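You operate a simulated robot arm through the tools that you are given. There is no shell and no other tool.

You run a simulated robot arm. Do the job below in one go: nothing can be reset, and whatever is moved stays where it is left.

Task
Put the TWIG bundle on the lift, push it back to the lip and crank the lift right down.
Fine: free the brake to crank and lock it again after; the other bundles stay.

Only the result counts: the job must be done as asked and must still hold three seconds after the hand-in. Knocking over, shifting, dropping, spilling or breaking anything else fails it.

Robot
A 6-joint arm with a two-finger gripper, fixed in place. Base frame: the origin is on the floor under the middle of its stand, x ahead of it, y to its left, z up. Units: mm, degrees, N and s.
It reaches about 1637 mm from its shoulder. Its first joint turns from -166.0 to 166.0 degrees. Payload 3.43 kg.
The TCP is the grasp point between the finger pads, 20 mm short of the fingertips. In the tool frame z runs along the fingers and y along their closing line. The gripper opens to 190 mm; its body begins 248 mm behind the TCP.
Orientation is that of the tool frame in the base frame, as a unit quaternion [x, y, z, w]. With the fingers straight down and closing along the base's y, the tool's x points along the base's -x, its y along +y and its z along -z.

Tools
- The arm moves only by the tool servo_tool. Its argument "rows" is a list of rows, each a list of 7 numbers: the shift along the tool's x, y, z in mm, then the turn, a rotation vector about the tool's x, y, z in degrees, then the finger opening in mm, from 0 to 190. In form: [[x, y, z, ax, ay, az, gripper], ...]. A call has 1 to 20 rows; each row shifts and turns the commanded pose from where the row before left it, along the tool's axes as they then stand. A row lasts 0.2 s, in which the tool goes at most 50 mm and 8.6 degrees; a call with a longer step from one row to the next is refused whole, and so is a gripper value outside its range. Where a pose cannot be reached the arm comes as near as it can. A force on the tool above 50 N (or 10 N above the force at the start of the call, whichever is more), or a blocked arm, ends the call early, and 0.2 s more pass. The fingers move at their own pace (about 45 mm/s each) and stop on an object; they squeeze with about 41 N. The grip force told is the motor's: it shows also when the fingers shut on nothing. Time passes only in rows, and 0.2 s behind the last, so rows that do not move let the fingers close. It gives the time, the measured TCP pose, the force on the tool (base axes), the opening and the grip force at its end, in the units of the frame above (readings bear some noise), with the torque about the TCP (base axes, N m) and any sound that the robot's microphone picked up.
- Cameras (640 x 400 px; columns grow to the right, rows downward): "scene" is fixed at [48.9, -499.8, 1430.9]; the picture's right is [0.40, -0.92, 0.00], its down [-0.57, -0.25, -0.78] and it looks along [0.72, 0.31, -0.62] (base axes); focal length 321 px, centre (320, 200). "wrist" rides on the gripper at [70, -8, -288] in the tool frame; the picture's right is [0.12, 0.99, 0.00], its down [-0.96, 0.12, -0.25] and it looks along [-0.25, 0.03, 0.97] (tool axes); focal length 261 px, centre (320, 200). There is no depth. A picture from a camera that has moved, and an enlarged one, comes with that camera's place and axes in the base frame and with its lens.
- camera(camera): a new picture of that camera. The clock stands still meanwhile.
- lift_body(by): slides the trunk up (or, below 0, down) by that many mm; the arm rides with it, the base frame stays. It gives what a move gives, with no picture.
- zoom(camera, box): a new picture of the part [left, top, right, bottom] of that camera's present view, enlarged. The clock stands still meanwhile.
- close_job(): hands the job in; it is judged then, once.

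Places have to be worked out from the pictures, the camera data and where the tool is seen. Open the gripper and draw the arm clear of the work before you hand the job in, unless the task says otherwise.

The tools are called after ">>>" as a command line: name --pt "numbers of a row" for each row, then --argument value for the rest, lists and objects as JSON in quotes. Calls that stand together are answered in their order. servo_tool: Moves the arm, as the interface text tells. Its arguments: {"type":"object","properties":{"rows":{"type":"array","items":{"type":"array","items":{"type":"number"}}}},"required":["rows"]} The other tools are called the same way: lift_body (by) moves the trunk up or down; camera (camera) takes a picture; zoom (camera, box) takes an enlarged picture of a part of a camera's view; close_job () hands the job in.

At the start:

```text
t: 0.0
tcp_pos: [685.1, -110.8, 1069.3]
tool_rot: [0.0, 1.0, 0.0, 0.0]
wrist_force: [0.4, -0.2, -0.1]
wrist_torque: [-0.01, -0.01, -0.01]
finger_gap: 190.1
grip_force: 0.0
trunk travel left (down, up): [-175.0, 65.0]
```

scene: 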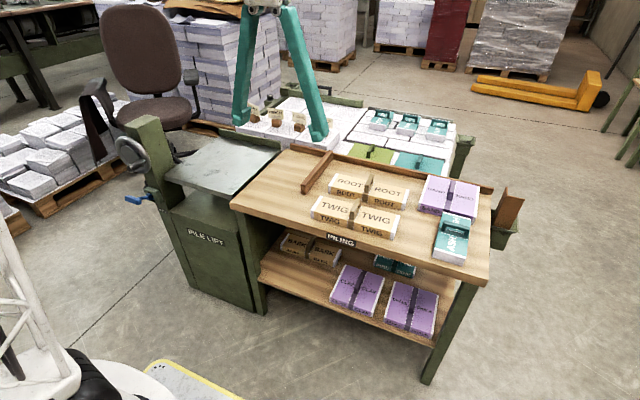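
wrist: 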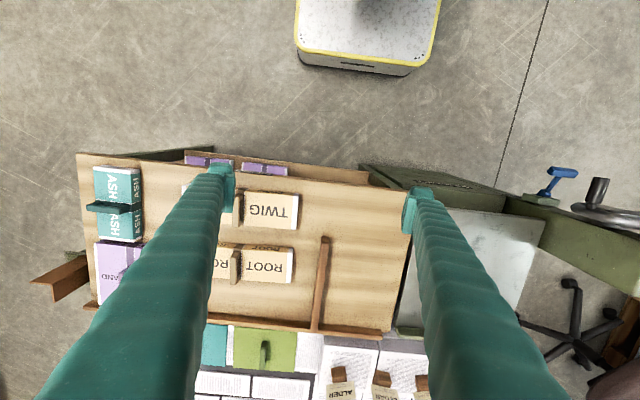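

I start by looking closer at the bench, the lift and its crank and brake in both cameras.

>>> zoom --camera "scene" --box '[100, 90, 300, 215]'

>>> zoom --camera "scene" --box '[230, 130, 500, 300]'

>>> zoom --camera "wrist" --box '[380, 140, 640, 300]'

>>> zoom --camera "wrist" --box '[60, 140, 420, 365]'

```text
3.20 times, centred on (200, 152) of scene
camera zoom: at [48.9, -499.8, 1430.9], right [0.4, -0.92, 0.0], down [-0.57, -0.25, -0.78], along [0.72, 0.31, -0.62], focal length 1028 px, centre (704, 352)
```

zoom: 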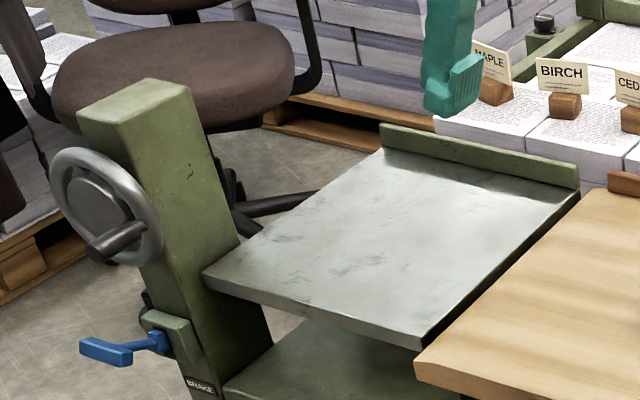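

```text
2.35 times, centred on (365, 215) of scene
camera zoom: at [48.9, -499.8, 1430.9], right [0.4, -0.92, 0.0], down [-0.57, -0.25, -0.78], along [0.72, 0.31, -0.62], focal length 756 px, centre (214, 165)
```

zoom: 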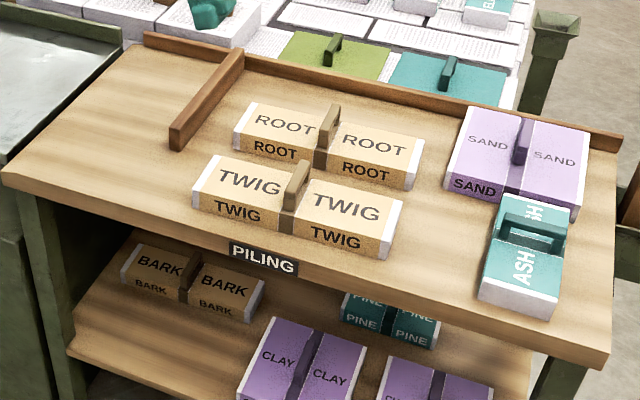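

```text
2.46 times, centred on (510, 220) of wrist
camera zoom: at [613.9, -119.2, 1357.0], right [-0.12, 0.99, 0.0], down [0.96, 0.12, 0.25], along [0.25, 0.03, -0.97], focal length 642 px, centre (-148, 151)
```

zoom: 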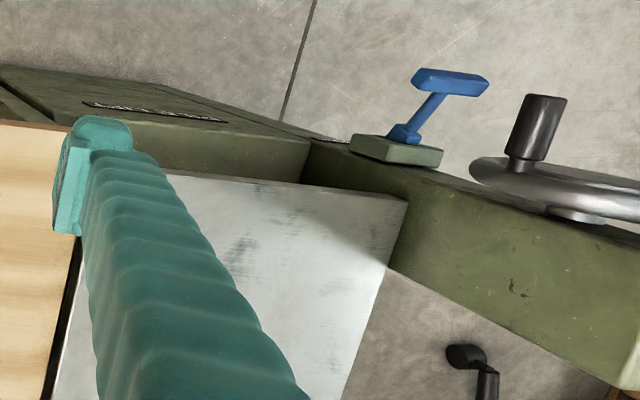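

```text
1.78 times, centred on (240, 252) of wrist
camera zoom: at [613.9, -119.2, 1357.0], right [-0.12, 0.99, 0.0], down [0.96, 0.12, 0.25], along [0.25, 0.03, -0.97], focal length 463 px, centre (462, 107)
```

zoom: 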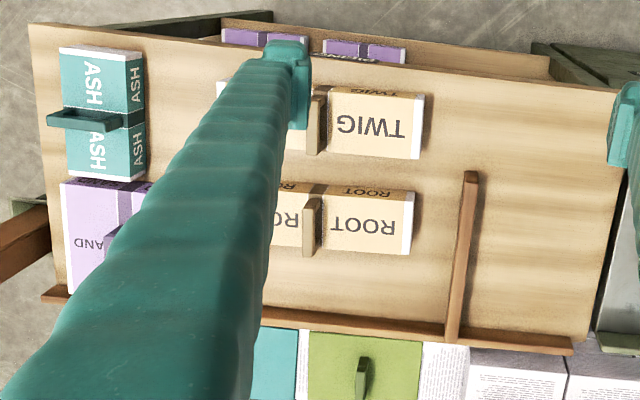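

The arm hangs fingers-down over the bench; by triangulation TWIG's top is about z 763 near (815, -240), the lift plate about z 735 spanning x 755–1105, y 144–467, the crank knob around (640, 455, 840) and the brake grip around (638, 520, 680). I go over to the left, high up, and tilt the wrist camera to look at the crank and brake from the front.

>>> servo_tool --pt "13.8 46.8 0 0 0 0 190" --pt "13.8 46.8 0 0 0 0 190" --pt "13.8 46.8 0 0 0 0 190" --pt "13.8 46.8 0 0 0 0 190" --pt "13.8 46.8 0 0 0 0 190" --pt "13.8 46.8 0 0 0 0 190" --pt "13.8 46.8 0 0 0 0 190" --pt "13.8 46.8 0 0 0 0 190" --pt "13.8 46.8 0 0 0 0 190" --pt "13.8 46.8 0 0 0 0 190" --pt "13.8 46.8 0 0 0 0 190" --pt "13.8 46.8 0 0 0 0 190" --pt "13.8 46.8 0 0 0 0 190" --pt "0 0 0 0 -8.4 0 190" --pt "0 0 0 0 -8.4 0 190" --pt "0 0 0 0 -8.4 0 190" --pt "0 0 0 0 -8.4 0 190" --pt "0 0 0 0 -8.4 0 190" --pt "0 0 0 0 -8 0 190"

>>> camera --camera "wrist"

>>> camera --camera "scene"

```text
t: 4.0
tcp_pos: [505.0, 497.1, 1067.9]
tool_rot: [0.0, 0.906, 0.0, 0.424]
wrist_force: [1.2, -0.5, 0.4]
wrist_torque: [0.04, 0.04, 0.06]
finger_gap: 190.1
grip_force: 0.0
trunk travel left (down, up): [-175.0, 65.0]
```

```text
taken
camera wrist: at [239.3, 489.4, 1198.6], right [-0.08, 0.99, -0.09], down [0.43, 0.11, 0.9], along [0.9, 0.03, -0.43], focal length 261 px, centre (320, 200)
```

wrist: 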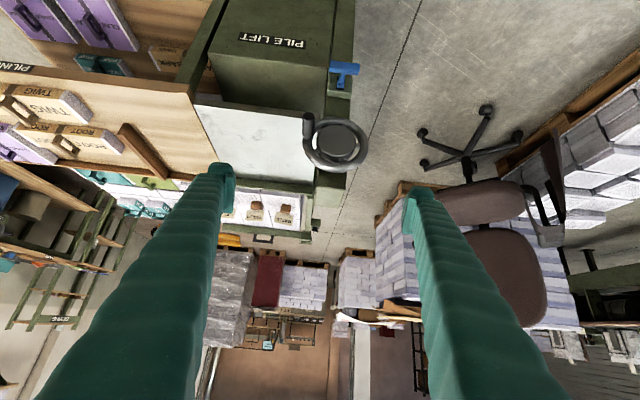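

```text
taken
```

scene: 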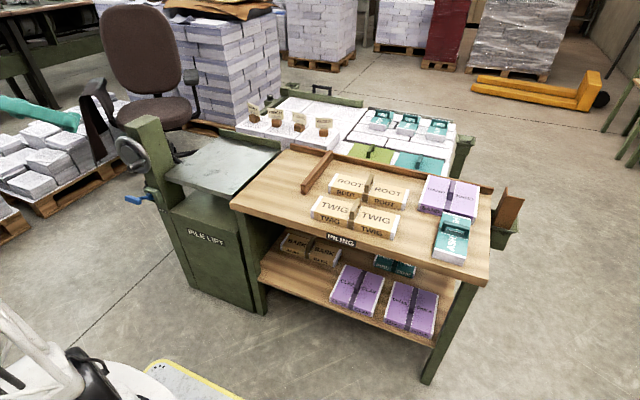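

The camera now faces the wheel (picture upside-down: its down is base up). I zoom on the wheel, brake and post.

>>> zoom --camera "wrist" --box '[270, 40, 400, 210]'

>>> zoom --camera "wrist" --box '[295, 50, 375, 100]'

>>> zoom --camera "scene" --box '[105, 105, 205, 235]'

>>> zoom --camera "scene" --box '[295, 160, 425, 245]'

```text
2.35 times, centred on (335, 125) of wrist
camera zoom: at [239.3, 489.4, 1198.6], right [-0.08, 0.99, -0.09], down [0.43, 0.11, 0.9], along [0.9, 0.03, -0.43], focal length 613 px, centre (285, 376)
```

zoom: 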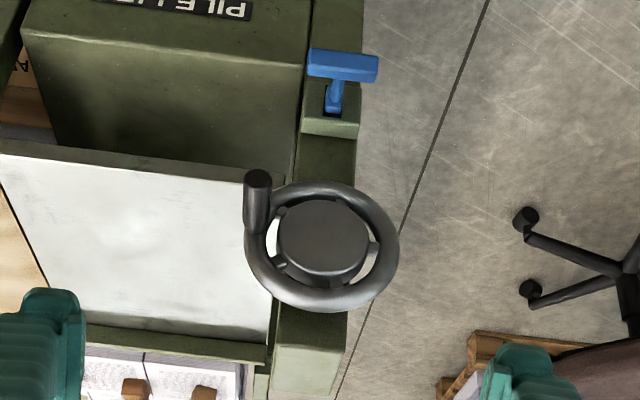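

```text
8.00 times, centred on (335, 75) of wrist
camera zoom: at [239.3, 489.4, 1198.6], right [-0.08, 0.99, -0.09], down [0.43, 0.11, 0.9], along [0.9, 0.03, -0.43], focal length 2085 px, centre (200, 1200)
```

zoom: 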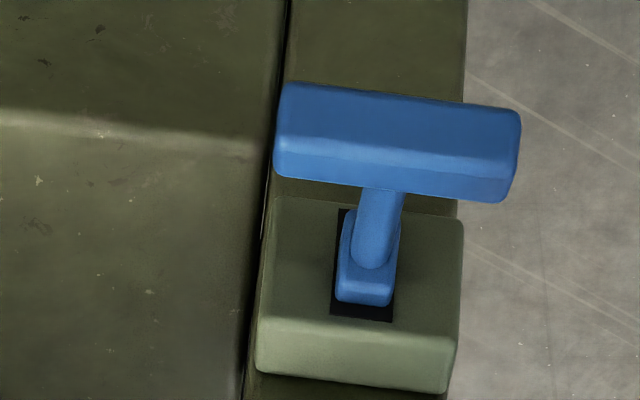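

```text
3.08 times, centred on (155, 170) of scene
camera zoom: at [48.9, -499.8, 1430.9], right [0.4, -0.92, 0.0], down [-0.57, -0.25, -0.78], along [0.72, 0.31, -0.62], focal length 989 px, centre (828, 292)
```

zoom: 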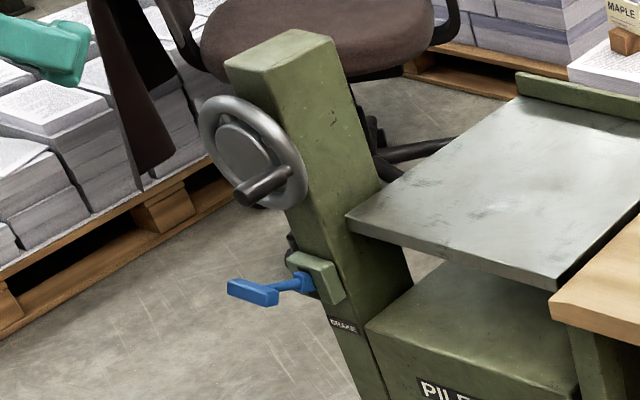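

```text
4.71 times, centred on (360, 202) of scene
camera zoom: at [48.9, -499.8, 1430.9], right [0.4, -0.92, 0.0], down [-0.57, -0.25, -0.78], along [0.72, 0.31, -0.62], focal length 1512 px, centre (132, 188)
```

zoom: 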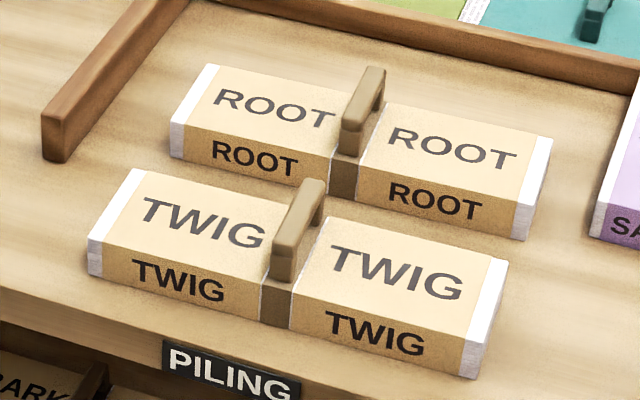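

Readings place the wheel centre near (695, 526, 843) with the knob at its left side, radius about 62, pointing to -x; the brake is a T-lever pivoting about y, its grip near (634, 526, 679), tilted up. Next I go back fingers-down and over TWIG (about x 760–850, y -422 to -154) to look at its handle.

>>> servo_tool --pt "0 -39.25 0 0 8.4 0 190" --pt "0 -39.25 0 0 8.4 0 190" --pt "0 -39.25 0 0 8.4 0 190" --pt "0 -39.25 0 0 8.4 0 190" --pt "0 -39.25 0 0 8.4 0 190" --pt "0 -39.25 0 0 8 0 190" --pt "-21.4 -39.25 5 0 0 0 190" --pt "-21.4 -39.25 5 0 0 0 190" --pt "-21.4 -39.25 5 0 0 0 190" --pt "-21.4 -39.25 5 0 0 0 190" --pt "-21.4 -39.25 5 0 0 0 190" --pt "-21.4 -39.25 5 0 0 0 190" --pt "-21.4 -39.25 5 0 0 0 190" --pt "-21.4 -39.25 5 0 0 0 190" --pt "-21.4 -39.25 5 0 0 0 190" --pt "-21.4 -39.25 5 0 0 0 190" --pt "-21.4 -39.25 5 0 0 0 190" --pt "-21.4 -39.25 5 0 0 0 190" --pt "-21.4 -39.25 5 0 0 0 190" --pt "-21.4 -39.25 5 0 0 0 190"

>>> camera --camera "wrist"

>>> zoom --camera "wrist" --box '[190, 100, 450, 262]'

>>> zoom --camera "scene" --box '[240, 20, 480, 245]'

```text
t: 8.2
tcp_pos: [805.3, -289.3, 1001.2]
tool_rot: [0.0, 1.0, 0.0, 0.0]
wrist_force: [-0.6, 0.5, 0.7]
wrist_torque: [-0.13, -0.1, 0.01]
finger_gap: 190.0
grip_force: 0.2
trunk travel left (down, up): [-175.0, 65.0]
```

```text
taken
camera wrist: at [734.3, -297.0, 1289.3], right [-0.12, 0.99, 0.0], down [0.96, 0.12, 0.25], along [0.25, 0.03, -0.97], focal length 261 px, centre (320, 200)
```

wrist: 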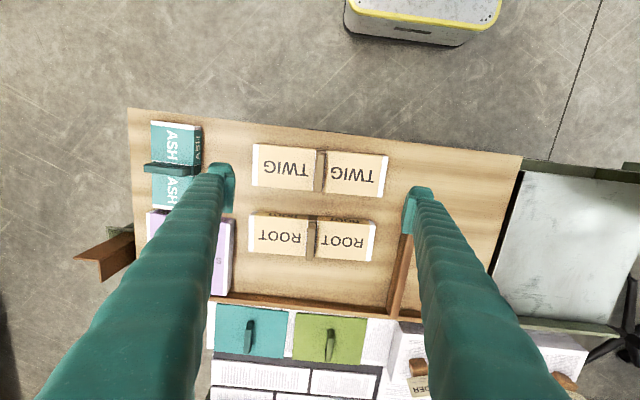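

```text
2.46 times, centred on (320, 181) of wrist
camera zoom: at [734.3, -297.0, 1289.3], right [-0.12, 0.99, 0.0], down [0.96, 0.12, 0.25], along [0.25, 0.03, -0.97], focal length 642 px, centre (320, 247)
```

zoom: 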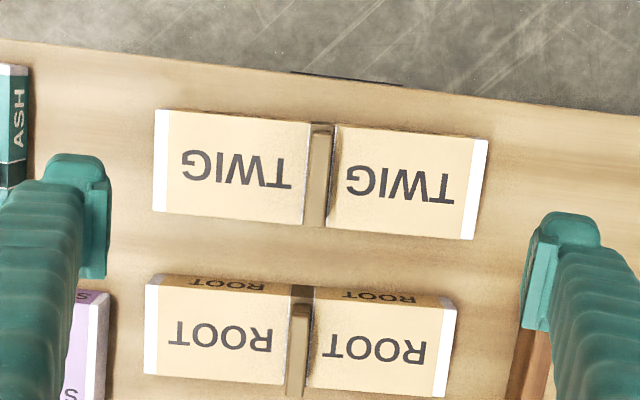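

```text
1.78 times, centred on (360, 132) of scene
camera zoom: at [48.9, -499.8, 1430.9], right [0.4, -0.92, 0.0], down [-0.57, -0.25, -0.78], along [0.72, 0.31, -0.62], focal length 571 px, centre (249, 320)
```

zoom: 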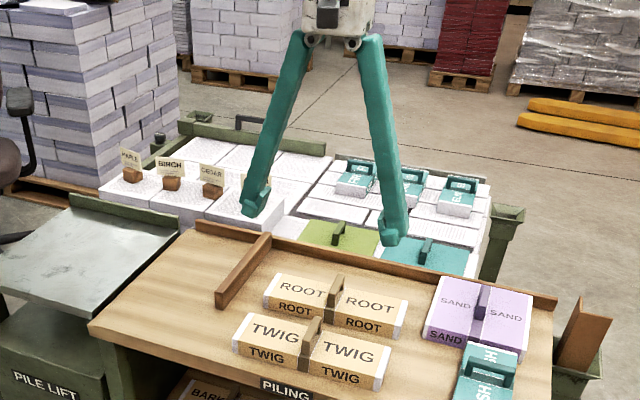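

TWIG's handle is a thin arch centred near (806, -290), thin along y, so the default finger direction suits it. I zoom on the handle in the scene view to get its height.

>>> zoom --camera "scene" --box '[335, 190, 385, 225]'

>>> zoom --camera "scene" --box '[160, 130, 290, 215]'

```text
11.43 times, centred on (360, 208) of scene
camera zoom: at [48.9, -499.8, 1430.9], right [0.4, -0.92, 0.0], down [-0.57, -0.25, -0.78], along [0.72, 0.31, -0.62], focal length 3673 px, centre (-137, 114)
```

zoom: 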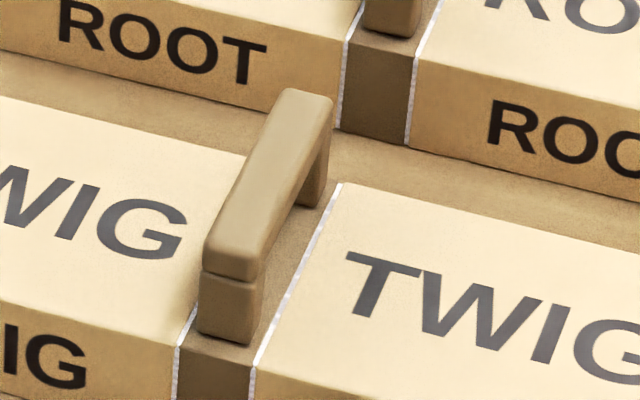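

```text
4.71 times, centred on (225, 172) of scene
camera zoom: at [48.9, -499.8, 1430.9], right [0.4, -0.92, 0.0], down [-0.57, -0.25, -0.78], along [0.72, 0.31, -0.62], focal length 1512 px, centre (767, 329)
```

zoom: 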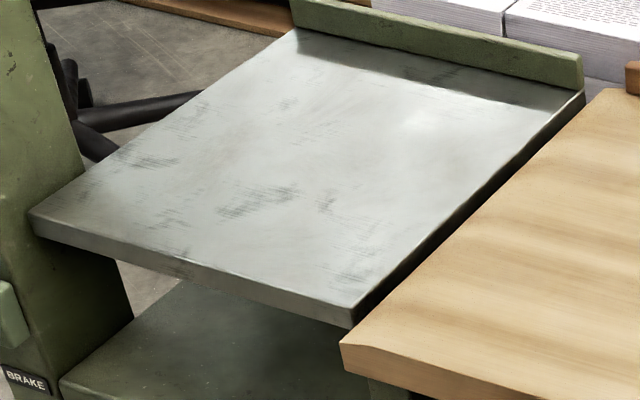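

Handle top is about z 796, bundle top about z 763 (bundle turned about 1.7°). I line up, open to 80 mm and come down to just over the handle, then look again.

>>> servo_tool --pt "-4.5 -0.7 0 0 0 -1.7 120" --pt "0 0 40 0 0 0 80" --pt "0 0 40 0 0 0 80" --pt "0 0 40 0 0 0 80" --pt "0 0 40 0 0 0 80" --pt "0 0 0 0 0 0 80"

>>> camera --camera "wrist"

>>> zoom --camera "scene" --box '[300, 130, 430, 245]'

```text
t: 9.6
tcp_pos: [809.5, -288.7, 839.1]
tool_rot: [-0.015, 1.0, 0.0, 0.0]
wrist_force: [0.1, -0.5, 0.5]
wrist_torque: [0.0, -0.01, -0.04]
finger_gap: 79.8
grip_force: 0.0
trunk travel left (down, up): [-175.0, 65.0]
```

```text
taken
camera wrist: at [738.4, -299.9, 1127.0], right [-0.15, 0.99, 0.0], down [0.96, 0.14, 0.25], along [0.24, 0.04, -0.97], focal length 261 px, centre (320, 200)
```

wrist: 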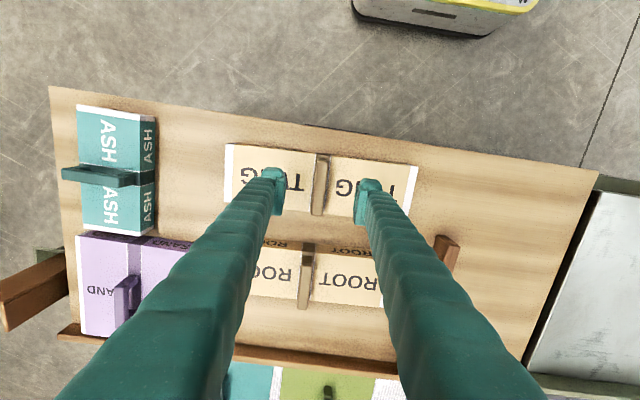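

```text
3.48 times, centred on (365, 188) of scene
camera zoom: at [48.9, -499.8, 1430.9], right [0.4, -0.92, 0.0], down [-0.57, -0.25, -0.78], along [0.72, 0.31, -0.62], focal length 1118 px, centre (164, 244)
```

zoom: 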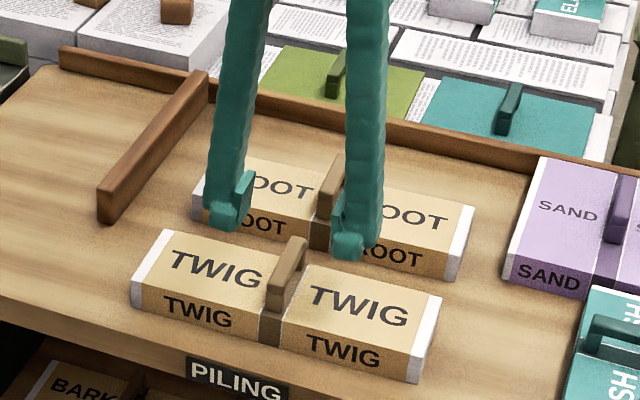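

Fingers straddle the handle evenly and the yaw matches. I go down to z ≈ 788 and close.

>>> servo_tool --pt "0 0 15 0 0 0 80" --pt "0 0 15 0 0 0 80" --pt "0 0 12 0 0 0 80" --pt "0 0 9 0 0 0 80" --pt "0 0 0 0 0 0 60"

>>> zoom --camera "scene" --box '[300, 150, 430, 245]'

```text
t: 10.8
tcp_pos: [808.6, -286.0, 787.9]
tool_rot: [-0.015, 1.0, -0.001, 0.0]
wrist_force: [-0.1, 0.0, -0.7]
wrist_torque: [0.0, 0.0, -0.01]
finger_gap: 60.0
grip_force: 0.1
trunk travel left (down, up): [-175.0, 65.0]
```

```text
4.21 times, centred on (365, 198) of scene
camera zoom: at [48.9, -499.8, 1430.9], right [0.4, -0.92, 0.0], down [-0.57, -0.25, -0.78], along [0.72, 0.31, -0.62], focal length 1353 px, centre (130, 210)
```

zoom: 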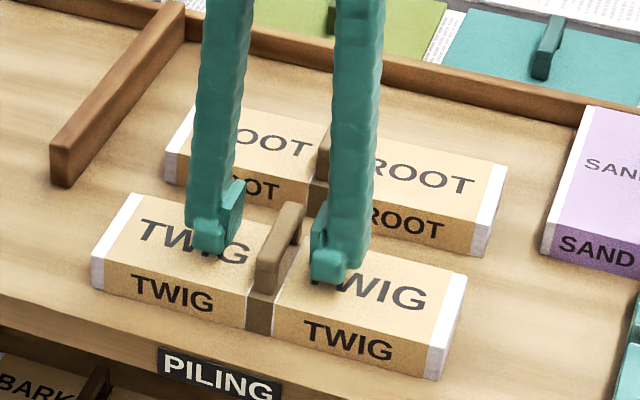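

The fingertips are just over the bundle's top on either side of the handle. I close on the handle.

>>> servo_tool --pt "0 0 0 0 0 0 30" --pt "0 0 0 0 0 0 10" --pt "0 0 0 0 0 0 0" --pt "0 0 0 0 0 0 0" --pt "0 0 0 0 0 0 0" --pt "0 0 0 0 0 0 0" --pt "0 0 0 0 0 0 0"

>>> zoom --camera "scene" --box '[300, 150, 430, 245]'

```text
t: 12.4
tcp_pos: [807.9, -288.3, 788.3]
tool_rot: [-0.015, 1.0, 0.0, -0.001]
wrist_force: [-0.9, -0.9, -0.2]
wrist_torque: [0.01, -0.04, -0.09]
finger_gap: 14.6
grip_force: 40.6
trunk travel left (down, up): [-175.0, 65.0]
```

```text
4.21 times, centred on (365, 198) of scene
camera zoom: at [48.9, -499.8, 1430.9], right [0.4, -0.92, 0.0], down [-0.57, -0.25, -0.78], along [0.72, 0.31, -0.62], focal length 1353 px, centre (130, 210)
```

zoom: 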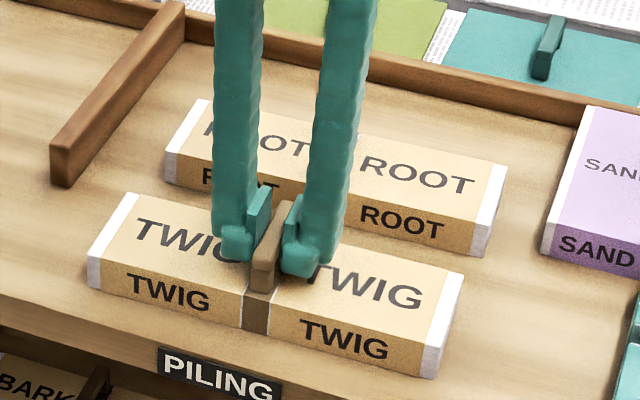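

The handle is held at 14.6 mm. I lift 40 mm slowly and check the weight and that it hangs level.

>>> servo_tool --pt "0 0 -5 0 0 0 0" --pt "0 0 -10 0 0 0 0" --pt "0 0 -10 0 0 0 0" --pt "0 0 -15 0 0 0 0" --pt "0 0 0 0 0 0 0"

>>> zoom --camera "scene" --box '[290, 130, 430, 245]'

```text
t: 13.6
tcp_pos: [807.1, -287.0, 827.9]
tool_rot: [-0.015, 1.0, 0.0, -0.001]
wrist_force: [0.5, -0.4, -0.4]
wrist_torque: [0.01, -0.05, -0.03]
finger_gap: 0.0
grip_force: 34.6
trunk travel left (down, up): [-175.0, 65.0]
```

```text
3.48 times, centred on (360, 188) of scene
camera zoom: at [48.9, -499.8, 1430.9], right [0.4, -0.92, 0.0], down [-0.57, -0.25, -0.78], along [0.72, 0.31, -0.62], focal length 1118 px, centre (181, 244)
```

zoom: 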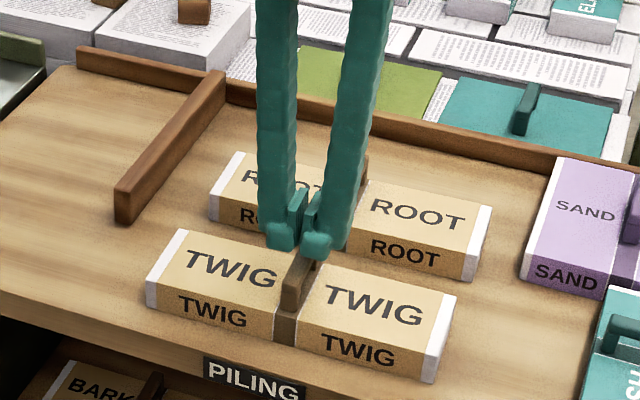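

The handle slipped out: the fingers are shut on nothing and TWIG is still on the bench. I'll check where it lies now before regripping lower.

>>> servo_tool --pt "0 0 -10 0 0 0 60" --pt "0 0 0 0 0 0 80" --pt "0 0 0 0 0 0 80"

>>> zoom --camera "scene" --box '[335, 185, 385, 225]'

>>> zoom --camera "wrist" --box '[220, 130, 420, 255]'

```text
t: 14.4
tcp_pos: [810.1, -286.4, 837.2]
tool_rot: [-0.015, 1.0, 0.0, 0.001]
wrist_force: [-0.6, 0.6, -0.2]
wrist_torque: [0.03, 0.02, 0.01]
finger_gap: 68.7
grip_force: 0.1
trunk travel left (down, up): [-175.0, 65.0]
```

```text
10.00 times, centred on (360, 205) of scene
camera zoom: at [48.9, -499.8, 1430.9], right [0.4, -0.92, 0.0], down [-0.57, -0.25, -0.78], along [0.72, 0.31, -0.62], focal length 3214 px, centre (-80, 150)
```

zoom: 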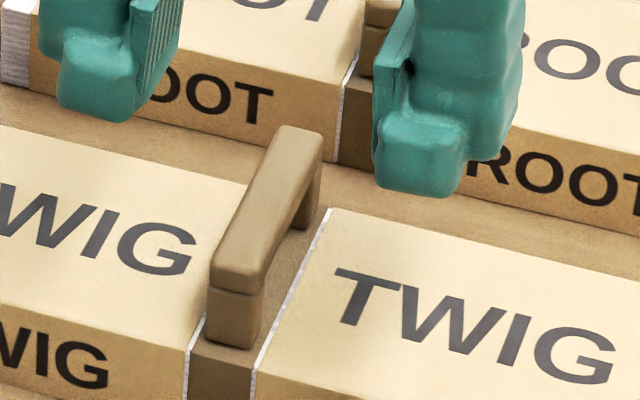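

```text
3.20 times, centred on (320, 192) of wrist
camera zoom: at [739.1, -296.4, 1126.0], right [-0.15, 0.99, 0.0], down [0.96, 0.14, 0.25], along [0.24, 0.04, -0.97], focal length 834 px, centre (320, 224)
```

zoom: 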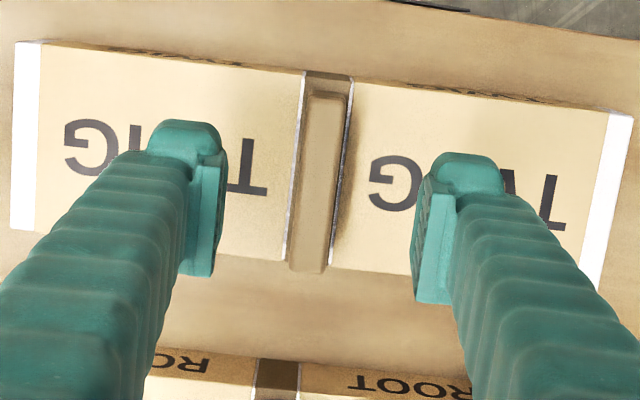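

The bundle hardly moved; its handle bar spans x 770–844 at y ≈ -287. I regrip lower, tips just on the bundle's top, then lift in tiny steps to read the load.

>>> servo_tool --pt "2.5 -1 20 0 0 0 60" --pt "0 0 20 0 0 0 50" --pt "0 0 8 0 0 0 45" --pt "0 0 5 0 0 0 45" --pt "0 0 0 0 0 0 45"

>>> zoom --camera "scene" --box '[335, 185, 385, 225]'

```text
t: 15.6
tcp_pos: [807.9, -289.6, 786.6]
tool_rot: [-0.014, 1.0, 0.001, -0.001]
wrist_force: [0.1, 0.0, 0.5]
wrist_torque: [-0.02, -0.01, -0.04]
finger_gap: 45.1
grip_force: 0.0
trunk travel left (down, up): [-175.0, 65.0]
```

```text
10.00 times, centred on (360, 205) of scene
camera zoom: at [48.9, -499.8, 1430.9], right [0.4, -0.92, 0.0], down [-0.57, -0.25, -0.78], along [0.72, 0.31, -0.62], focal length 3214 px, centre (-80, 150)
```

zoom: 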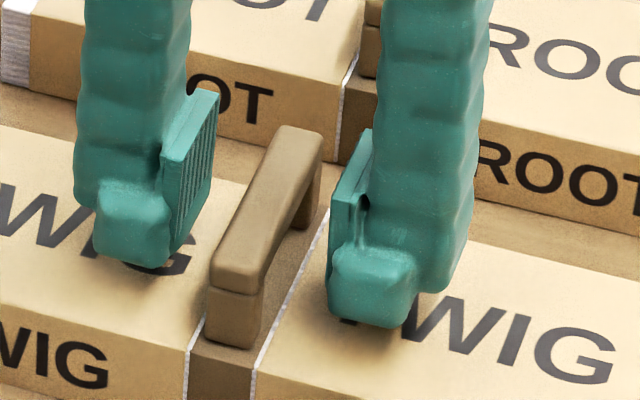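

Still no contact; the ribbed pads are level with the handle. I go down in small steps to find the bundle's top.

>>> servo_tool --pt "0 0 2 0 0 0 45" --pt "0 0 2 0 0 0 45" --pt "0 0 0 0 0 0 45"

```text
t: 16.4
tcp_pos: [807.2, -289.0, 779.6]
tool_rot: [-0.015, 1.0, 0.0, 0.0]
wrist_force: [0.1, -1.0, 0.1]
wrist_torque: [-0.01, -0.01, -0.01]
finger_gap: 45.1
grip_force: 0.1
trunk travel left (down, up): [-175.0, 65.0]
```

No contact at about z 781. A few more small steps.

>>> servo_tool --pt "0 0 2 0 0 0 45" --pt "0 0 2 0 0 0 45" --pt "0 0 0 0 0 0 45"

>>> zoom --camera "scene" --box '[335, 185, 385, 225]'

```text
t: 17.2
tcp_pos: [805.7, -288.3, 777.8]
tool_rot: [-0.015, 1.0, -0.001, 0.0]
wrist_force: [-0.6, 0.1, 0.4]
wrist_torque: [0.01, 0.02, -0.03]
finger_gap: 44.8
grip_force: 0.0
trunk travel left (down, up): [-175.0, 65.0]
```

```text
10.00 times, centred on (360, 205) of scene
camera zoom: at [48.9, -499.8, 1430.9], right [0.4, -0.92, 0.0], down [-0.57, -0.25, -0.78], along [0.72, 0.31, -0.62], focal length 3214 px, centre (-80, 150)
```

zoom: 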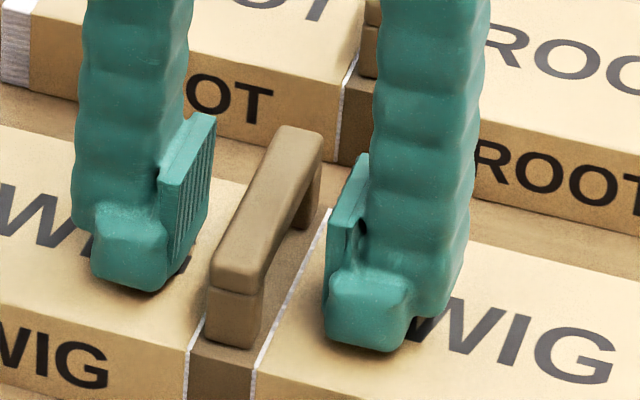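

Still free at TCP ≈ 777, so the bundle's top is lower than I reckoned. I keep stepping down, watching the force.

>>> servo_tool --pt "0 0 2 0 0 0 45" --pt "0 0 2 0 0 0 45" --pt "0 0 0 0 0 0 45"

```text
t: 18.0
tcp_pos: [806.4, -288.2, 775.2]
tool_rot: [-0.015, 1.0, 0.0, 0.0]
wrist_force: [5.5, 1.2, 15.0]
wrist_torque: [0.08, -0.07, -0.1]
finger_gap: 45.0
grip_force: 0.1
trunk travel left (down, up): [-175.0, 65.0]
```

Contact at TCP ≈ 775, so the bundle's top is at z ≈ 755 and my first grip held only the handle's rounded rim. I back off 2 mm and close fully around the handle.

>>> servo_tool --pt "0 0 -2.5 0 0 0 45" --pt "0 0 0 0 0 0 25" --pt "0 0 0 0 0 0 10" --pt "0 0 0 0 0 0 0" --pt "0 0 0 0 0 0 0" --pt "0 0 0 0 0 0 0"

>>> zoom --camera "scene" --box '[335, 185, 385, 225]'

```text
t: 19.4
tcp_pos: [806.9, -287.2, 776.2]
tool_rot: [-0.015, 1.0, 0.0, -0.001]
wrist_force: [-0.4, 0.5, -0.8]
wrist_torque: [0.0, 0.0, -0.01]
finger_gap: 11.2
grip_force: 41.4
trunk travel left (down, up): [-175.0, 65.0]
```

```text
10.00 times, centred on (360, 205) of scene
camera zoom: at [48.9, -499.8, 1430.9], right [0.4, -0.92, 0.0], down [-0.57, -0.25, -0.78], along [0.72, 0.31, -0.62], focal length 3214 px, centre (-80, 150)
```

zoom: 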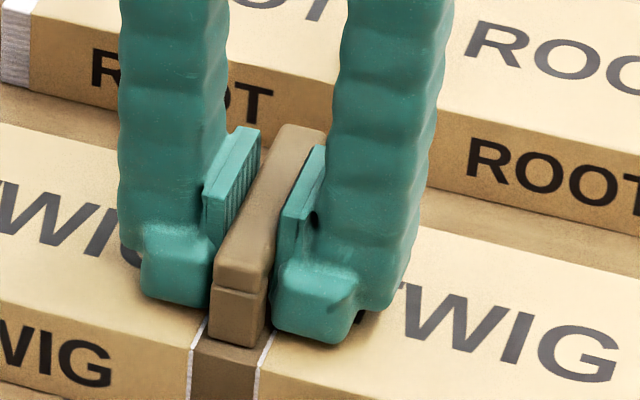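

Now the pads flank the whole bar (gap 11 mm). I lift gently by 8 mm and read the load.

>>> servo_tool --pt "0 0 -2 0 0 0 0" --pt "0 0 -3 0 0 0 0" --pt "0 0 -3 0 0 0 0" --pt "0 0 0 0 0 0 0"

>>> zoom --camera "scene" --box '[300, 170, 420, 245]'

```text
t: 20.4
tcp_pos: [807.4, -288.3, 783.2]
tool_rot: [-0.015, 1.0, 0.0, 0.001]
wrist_force: [0.2, -0.2, -5.1]
wrist_torque: [-0.01, 0.03, 0.02]
finger_gap: 11.4
grip_force: 41.3
trunk travel left (down, up): [-175.0, 65.0]
```

```text
5.33 times, centred on (360, 208) of scene
camera zoom: at [48.9, -499.8, 1430.9], right [0.4, -0.92, 0.0], down [-0.57, -0.25, -0.78], along [0.72, 0.31, -0.62], focal length 1714 px, centre (107, 160)
```

zoom: 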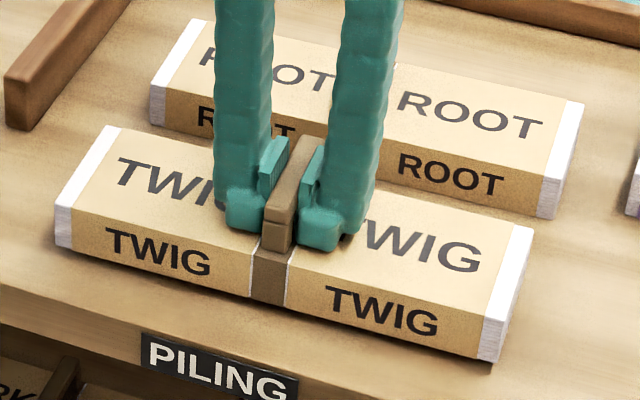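

The load reads about 5 N and the bundle rises level. I lift it clear, turning the small yaw back to square.

>>> servo_tool --pt "0 0 -6 0 0 0 0" --pt "0 0 -12 0 0 0 0" --pt "0 0 -16 0 0 0 0" --pt "0 0 -18 0 0 0 0" --pt "0 0 -18 0 0 0.5 0" --pt "0 0 -14 0 0 0.6 0" --pt "0 0 -8 0 0 0.6 0" --pt "0 0 0 0 0 0 0"

>>> camera --camera "scene"

>>> camera --camera "wrist"

```text
t: 22.2
tcp_pos: [804.7, -287.6, 875.5]
tool_rot: [0.0, 1.0, 0.001, 0.001]
wrist_force: [0.1, 0.0, -3.2]
wrist_torque: [0.03, 0.02, 0.03]
finger_gap: 11.3
grip_force: 41.1
trunk travel left (down, up): [-175.0, 65.0]
```

```text
taken
```

scene: 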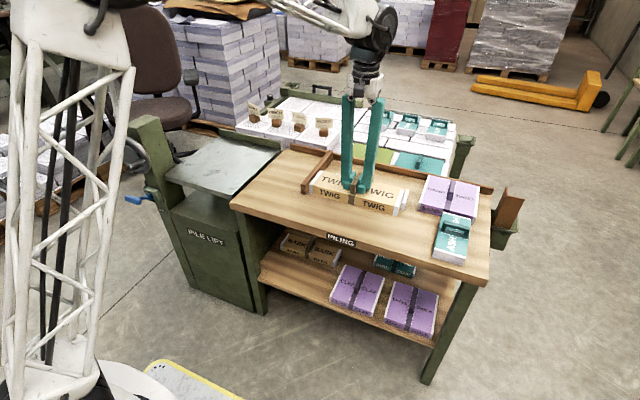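

```text
taken
camera wrist: at [735.3, -295.2, 1164.1], right [-0.12, 0.99, 0.0], down [0.96, 0.11, 0.25], along [0.25, 0.03, -0.97], focal length 261 px, centre (320, 200)
```

wrist: 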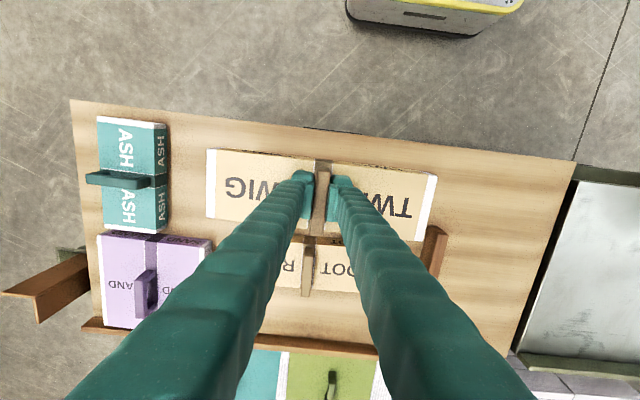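

TWIG hangs level and clear. I carry it over to above the lift plate, to about (1040, 305), with soft starts and stops.

>>> servo_tool --pt "-4 10 0 0 0 0 0" --pt "-8 20 0 0 0 0 0" --pt "-13.1 33.3 0 0 0 0 0" --pt "-13.1 33.3 0 0 0 0 0" --pt "-13.1 33.3 0 0 0 0 0" --pt "-13.1 33.3 0 0 0 0 0" --pt "-13.1 33.3 0 0 0 0 0" --pt "-13.1 33.3 0 0 0 0 0" --pt "-13.1 33.3 0 0 0 0 0" --pt "-13.1 33.3 0 0 0 0 0" --pt "-13.1 33.3 0 0 0 0 0" --pt "-13.1 33.3 0 0 0 0 0" --pt "-13.1 33.3 0 0 0 0 0" --pt "-13.1 33.3 0 0 0 0 0" --pt "-13.1 33.3 0 0 0 0 0" --pt "-13.1 33.3 0 0 0 0 0" --pt "-13.1 33.3 0 0 0 0 0" --pt "-13.1 33.3 0 0 0 0 0" --pt "-8 20 0 0 0 0 0" --pt "-4 10 0 0 0 0 0"

>>> camera --camera "wrist"

>>> zoom --camera "scene" --box '[110, 60, 330, 220]'

```text
t: 26.4
tcp_pos: [1041.7, 303.4, 875.9]
tool_rot: [0.0, 1.0, 0.0, 0.0]
wrist_force: [0.1, -0.1, -4.7]
wrist_torque: [-0.01, 0.06, 0.02]
finger_gap: 11.2
grip_force: 40.3
trunk travel left (down, up): [-175.0, 65.0]
```

```text
taken
camera wrist: at [971.2, 296.4, 1163.7], right [-0.12, 0.99, 0.0], down [0.96, 0.12, 0.25], along [0.25, 0.03, -0.97], focal length 261 px, centre (320, 200)
```

wrist: 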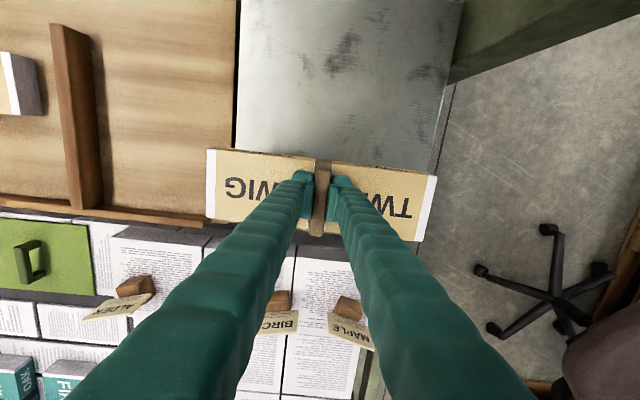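

```text
2.50 times, centred on (220, 140) of scene
camera zoom: at [48.9, -499.8, 1430.9], right [0.4, -0.92, 0.0], down [-0.57, -0.25, -0.78], along [0.72, 0.31, -0.62], focal length 803 px, centre (570, 350)
```

zoom: 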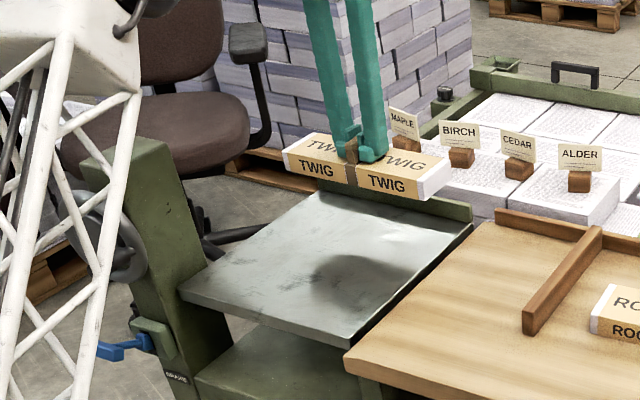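

The bundle hangs over the plate; from both views the plate spans about y 157–478, so I shift to y ≈ 315, back off to x ≈ 1020 to be safe from the lip, and lower part-way.

>>> servo_tool --pt "5 3 3 0 0 0 0" --pt "9 5 8 0 0 0 0" --pt "6 4 12 0 0 0 0" --pt "0 0 14 0 0 0 0" --pt "0 0 12 0 0 0 0" --pt "0 0 8 0 0 0 0" --pt "0 0 3 0 0 0 0" --pt "0 0 0 0 0 0 0"

>>> zoom --camera "scene" --box '[160, 100, 300, 200]'

>>> camera --camera "wrist"

```text
t: 28.2
tcp_pos: [1019.8, 315.6, 815.9]
tool_rot: [0.0, 1.0, 0.0, 0.0]
wrist_force: [-1.1, 1.0, -4.2]
wrist_torque: [-0.01, -0.01, 0.0]
finger_gap: 11.4
grip_force: 41.1
trunk travel left (down, up): [-175.0, 65.0]
```

```text
4.00 times, centred on (230, 150) of scene
camera zoom: at [48.9, -499.8, 1430.9], right [0.4, -0.92, 0.0], down [-0.57, -0.25, -0.78], along [0.72, 0.31, -0.62], focal length 1286 px, centre (680, 400)
```

zoom: 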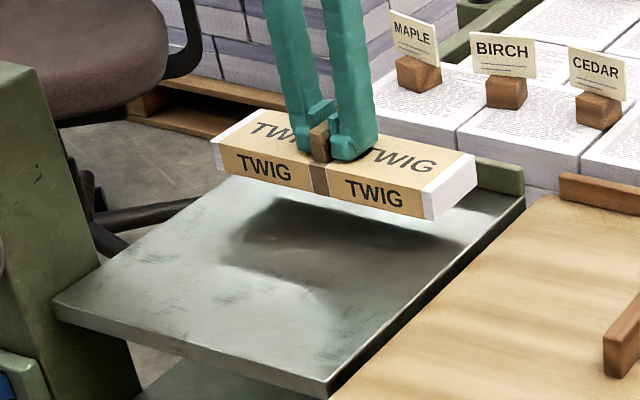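

```text
taken
camera wrist: at [950.9, 307.6, 1103.6], right [-0.12, 0.99, 0.0], down [0.96, 0.12, 0.25], along [0.25, 0.03, -0.97], focal length 261 px, centre (320, 200)
```

wrist: 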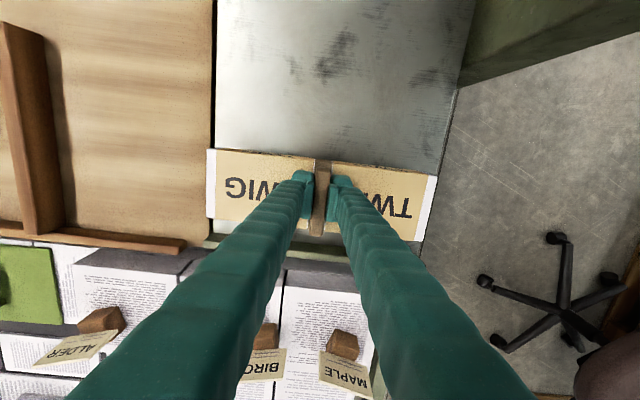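

The lip's face is near x 1110 and the bundle's ends have about 17–25 mm margin on the plate. I lower slowly until it touches the plate.

>>> servo_tool --pt "0 0 6 0 0 0 0" --pt "0 0 6 0 0 0 0" --pt "0 0 4 0 0 0 0" --pt "0 0 3 0 0 0 0" --pt "0 0 3 0 0 0 0" --pt "0 0 0 0 0 0 0"

>>> zoom --camera "scene" --box '[160, 100, 300, 200]'

```text
t: 29.6
tcp_pos: [1020.6, 316.6, 792.6]
tool_rot: [0.0, 1.0, 0.0, 0.0]
wrist_force: [-0.4, -0.7, -4.1]
wrist_torque: [0.0, 0.01, 0.0]
finger_gap: 11.3
grip_force: 40.7
trunk travel left (down, up): [-175.0, 65.0]
```

```text
4.00 times, centred on (230, 150) of scene
camera zoom: at [48.9, -499.8, 1430.9], right [0.4, -0.92, 0.0], down [-0.57, -0.25, -0.78], along [0.72, 0.31, -0.62], focal length 1286 px, centre (680, 400)
```

zoom: 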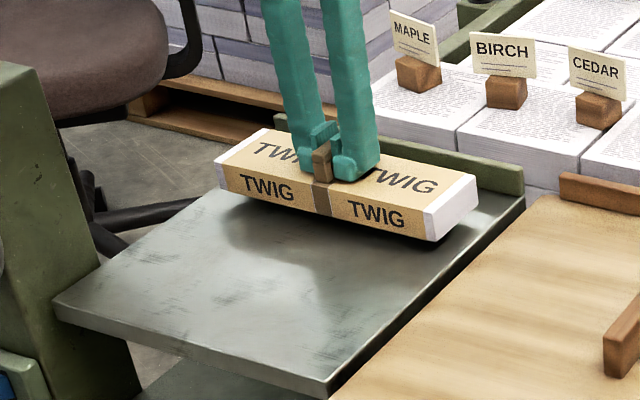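

Close to the plate but not on it yet (load still 4 N down). I continue in 2 mm steps.

>>> servo_tool --pt "0 0 2 0 0 0 0" --pt "0 0 2 0 0 0 0" --pt "0 0 2 0 0 0 0" --pt "0 0 2 0 0 0 0" --pt "0 0 0 0 0 0 0"

```text
t: 30.8
tcp_pos: [1020.1, 315.9, 784.9]
tool_rot: [0.0, 1.0, 0.0, 0.0]
wrist_force: [0.3, -0.3, -4.6]
wrist_torque: [-0.02, 0.02, 0.0]
finger_gap: 11.4
grip_force: 40.8
trunk travel left (down, up): [-175.0, 65.0]
```

>>> servo_tool --pt "0 0 2 0 0 0 0" --pt "0 0 2 0 0 0 0" --pt "0 0 2 0 0 0 0" --pt "0 0 0 0 0 0 0"

>>> zoom --camera "scene" --box '[160, 100, 300, 200]'

```text
t: 31.8
tcp_pos: [1020.7, 315.8, 778.1]
tool_rot: [0.0, 1.0, -0.001, 0.0]
wrist_force: [0.8, -0.3, -5.1]
wrist_torque: [0.0, 0.02, 0.03]
finger_gap: 11.2
grip_force: 40.1
trunk travel left (down, up): [-175.0, 65.0]
```

```text
4.00 times, centred on (230, 150) of scene
camera zoom: at [48.9, -499.8, 1430.9], right [0.4, -0.92, 0.0], down [-0.57, -0.25, -0.78], along [0.72, 0.31, -0.62], focal length 1286 px, centre (680, 400)
```

zoom: 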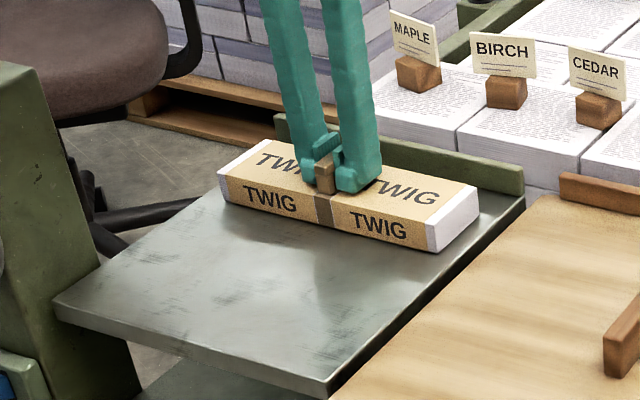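

The load is unchanged at about 5 N, so it is just above the plate. I step on down in 1–2 mm steps.

>>> servo_tool --pt "0 0 1.5 0 0 0 0" --pt "0 0 1.5 0 0 0 0" --pt "0 0 0 0 0 0 0"

```text
t: 32.6
tcp_pos: [1019.4, 315.3, 776.6]
tool_rot: [0.0, 1.0, 0.0, 0.0]
wrist_force: [-1.4, 0.1, 2.2]
wrist_torque: [0.02, 0.36, 0.01]
finger_gap: 11.3
grip_force: 41.1
trunk travel left (down, up): [-175.0, 65.0]
```

It rests on the plate now (force turned to +2 N). Keeping the light grip, I slide it back towards the lip, 34 mm first.

>>> servo_tool --pt "-2 0 0 0 0 0 0" --pt "-4 0 0 0 0 0 0" --pt "-4 0 0 0 0 0 0" --pt "-4 0 0 0 0 0 0" --pt "-4 0 0 0 0 0 0" --pt "-4 0 0 0 0 0 0" --pt "-4 0 0 0 0 0 0" --pt "-4 0 0 0 0 0 0" --pt "-4 0 0 0 0 0 0" --pt "0 0 0 0 0 0 0"

>>> zoom --camera "scene" --box '[180, 110, 290, 190]'

>>> camera --camera "wrist"

```text
t: 34.8
tcp_pos: [1054.8, 315.8, 776.2]
tool_rot: [-0.001, 1.0, 0.0, 0.0]
wrist_force: [-2.1, 0.2, 1.1]
wrist_torque: [0.02, -0.08, -0.01]
finger_gap: 11.4
grip_force: 41.2
trunk travel left (down, up): [-175.0, 65.0]
```

```text
5.00 times, centred on (235, 150) of scene
camera zoom: at [48.9, -499.8, 1430.9], right [0.4, -0.92, 0.0], down [-0.57, -0.25, -0.78], along [0.72, 0.31, -0.62], focal length 1607 px, centre (745, 450)
```

zoom: 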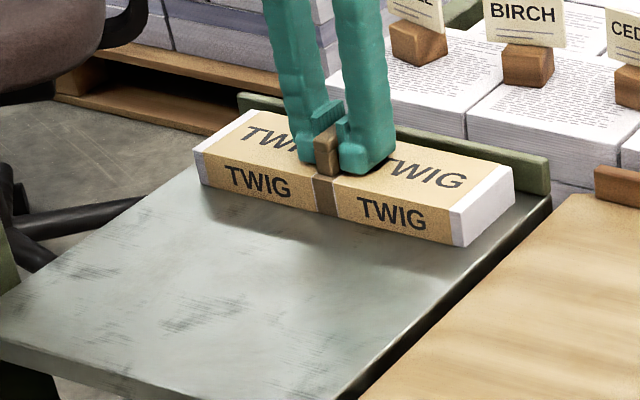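

```text
taken
camera wrist: at [984.7, 308.2, 1065.1], right [-0.12, 0.99, 0.0], down [0.96, 0.12, 0.25], along [0.25, 0.03, -0.97], focal length 261 px, centre (320, 200)
```

wrist: 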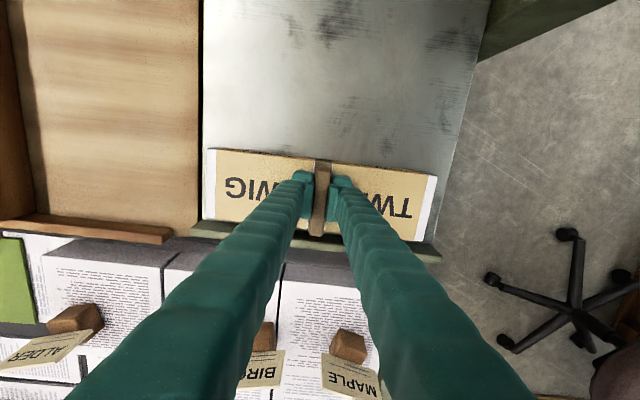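

The lip is now close behind the bundle. I push on in small steps and look for the force building up.

>>> servo_tool --pt "-2 0 0 0 0 0 0" --pt "-2 0 0 0 0 0 0" --pt "-2 0 0 0 0 0 0" --pt "0 0 0 0 0 0 0"

```text
t: 35.8
tcp_pos: [1059.3, 315.9, 777.1]
tool_rot: [0.0, 1.0, 0.0, 0.0]
wrist_force: [-3.4, 0.8, 7.1]
wrist_torque: [0.01, 0.27, 0.0]
finger_gap: 11.4
grip_force: 40.9
trunk travel left (down, up): [-175.0, 65.0]
```

>>> servo_tool --pt "-2 0 -0.3 0 0 0 0" --pt "-2 0 -0.3 0 0 0 0" --pt "0 0 0 0 0 0 0"

>>> zoom --camera "wrist" --box '[190, 140, 300, 260]'

>>> zoom --camera "wrist" --box '[350, 150, 460, 270]'

```text
t: 36.6
tcp_pos: [1064.3, 316.7, 777.3]
tool_rot: [0.0, 1.0, 0.0, 0.0]
wrist_force: [-4.0, 0.2, 9.8]
wrist_torque: [0.03, -0.07, 0.03]
finger_gap: 11.2
grip_force: 40.7
trunk travel left (down, up): [-175.0, 65.0]
```

```text
3.33 times, centred on (245, 200) of wrist
camera zoom: at [993.7, 307.9, 1064.9], right [-0.12, 0.99, 0.0], down [0.96, 0.12, 0.25], along [0.25, 0.03, -0.97], focal length 869 px, centre (570, 200)
```

zoom: 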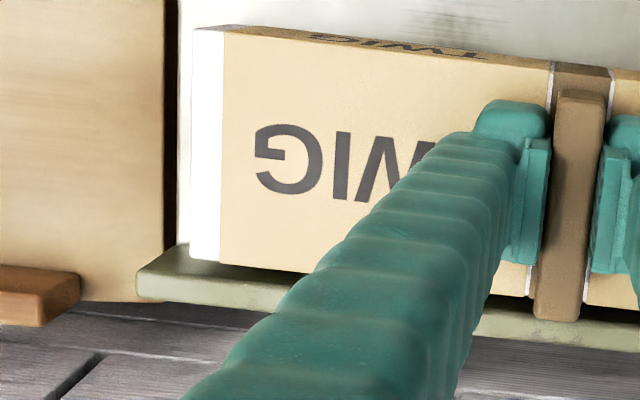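

```text
3.33 times, centred on (405, 210) of wrist
camera zoom: at [993.7, 307.9, 1064.9], right [-0.12, 0.99, 0.0], down [0.96, 0.12, 0.25], along [0.25, 0.03, -0.97], focal length 869 px, centre (37, 167)
```

zoom: 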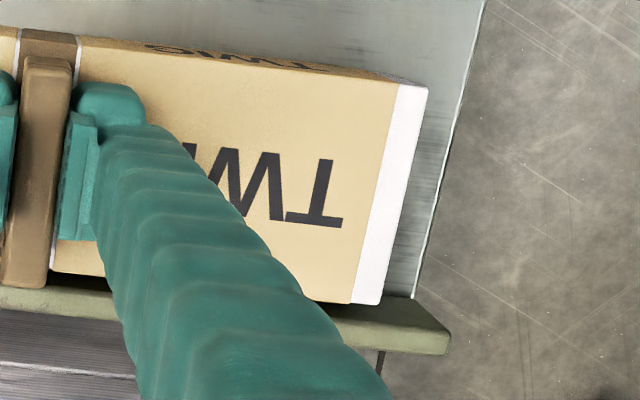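

Still only sliding friction (-4 N); a thin dark gap to the lip is visible. I ease the downward press a little and push further.

>>> servo_tool --pt "0 0 -1 0 0 0 0" --pt "-2 0 0 0 0 0 0" --pt "-2 0 0 0 0 0 0" --pt "0 0 0 0 0 0 0"

```text
t: 37.6
tcp_pos: [1067.8, 317.6, 776.7]
tool_rot: [-0.001, 1.0, -0.001, -0.001]
wrist_force: [-0.6, -0.9, -1.5]
wrist_torque: [-0.07, -0.06, -0.07]
finger_gap: 11.3
grip_force: 41.2
trunk travel left (down, up): [-175.0, 65.0]
```

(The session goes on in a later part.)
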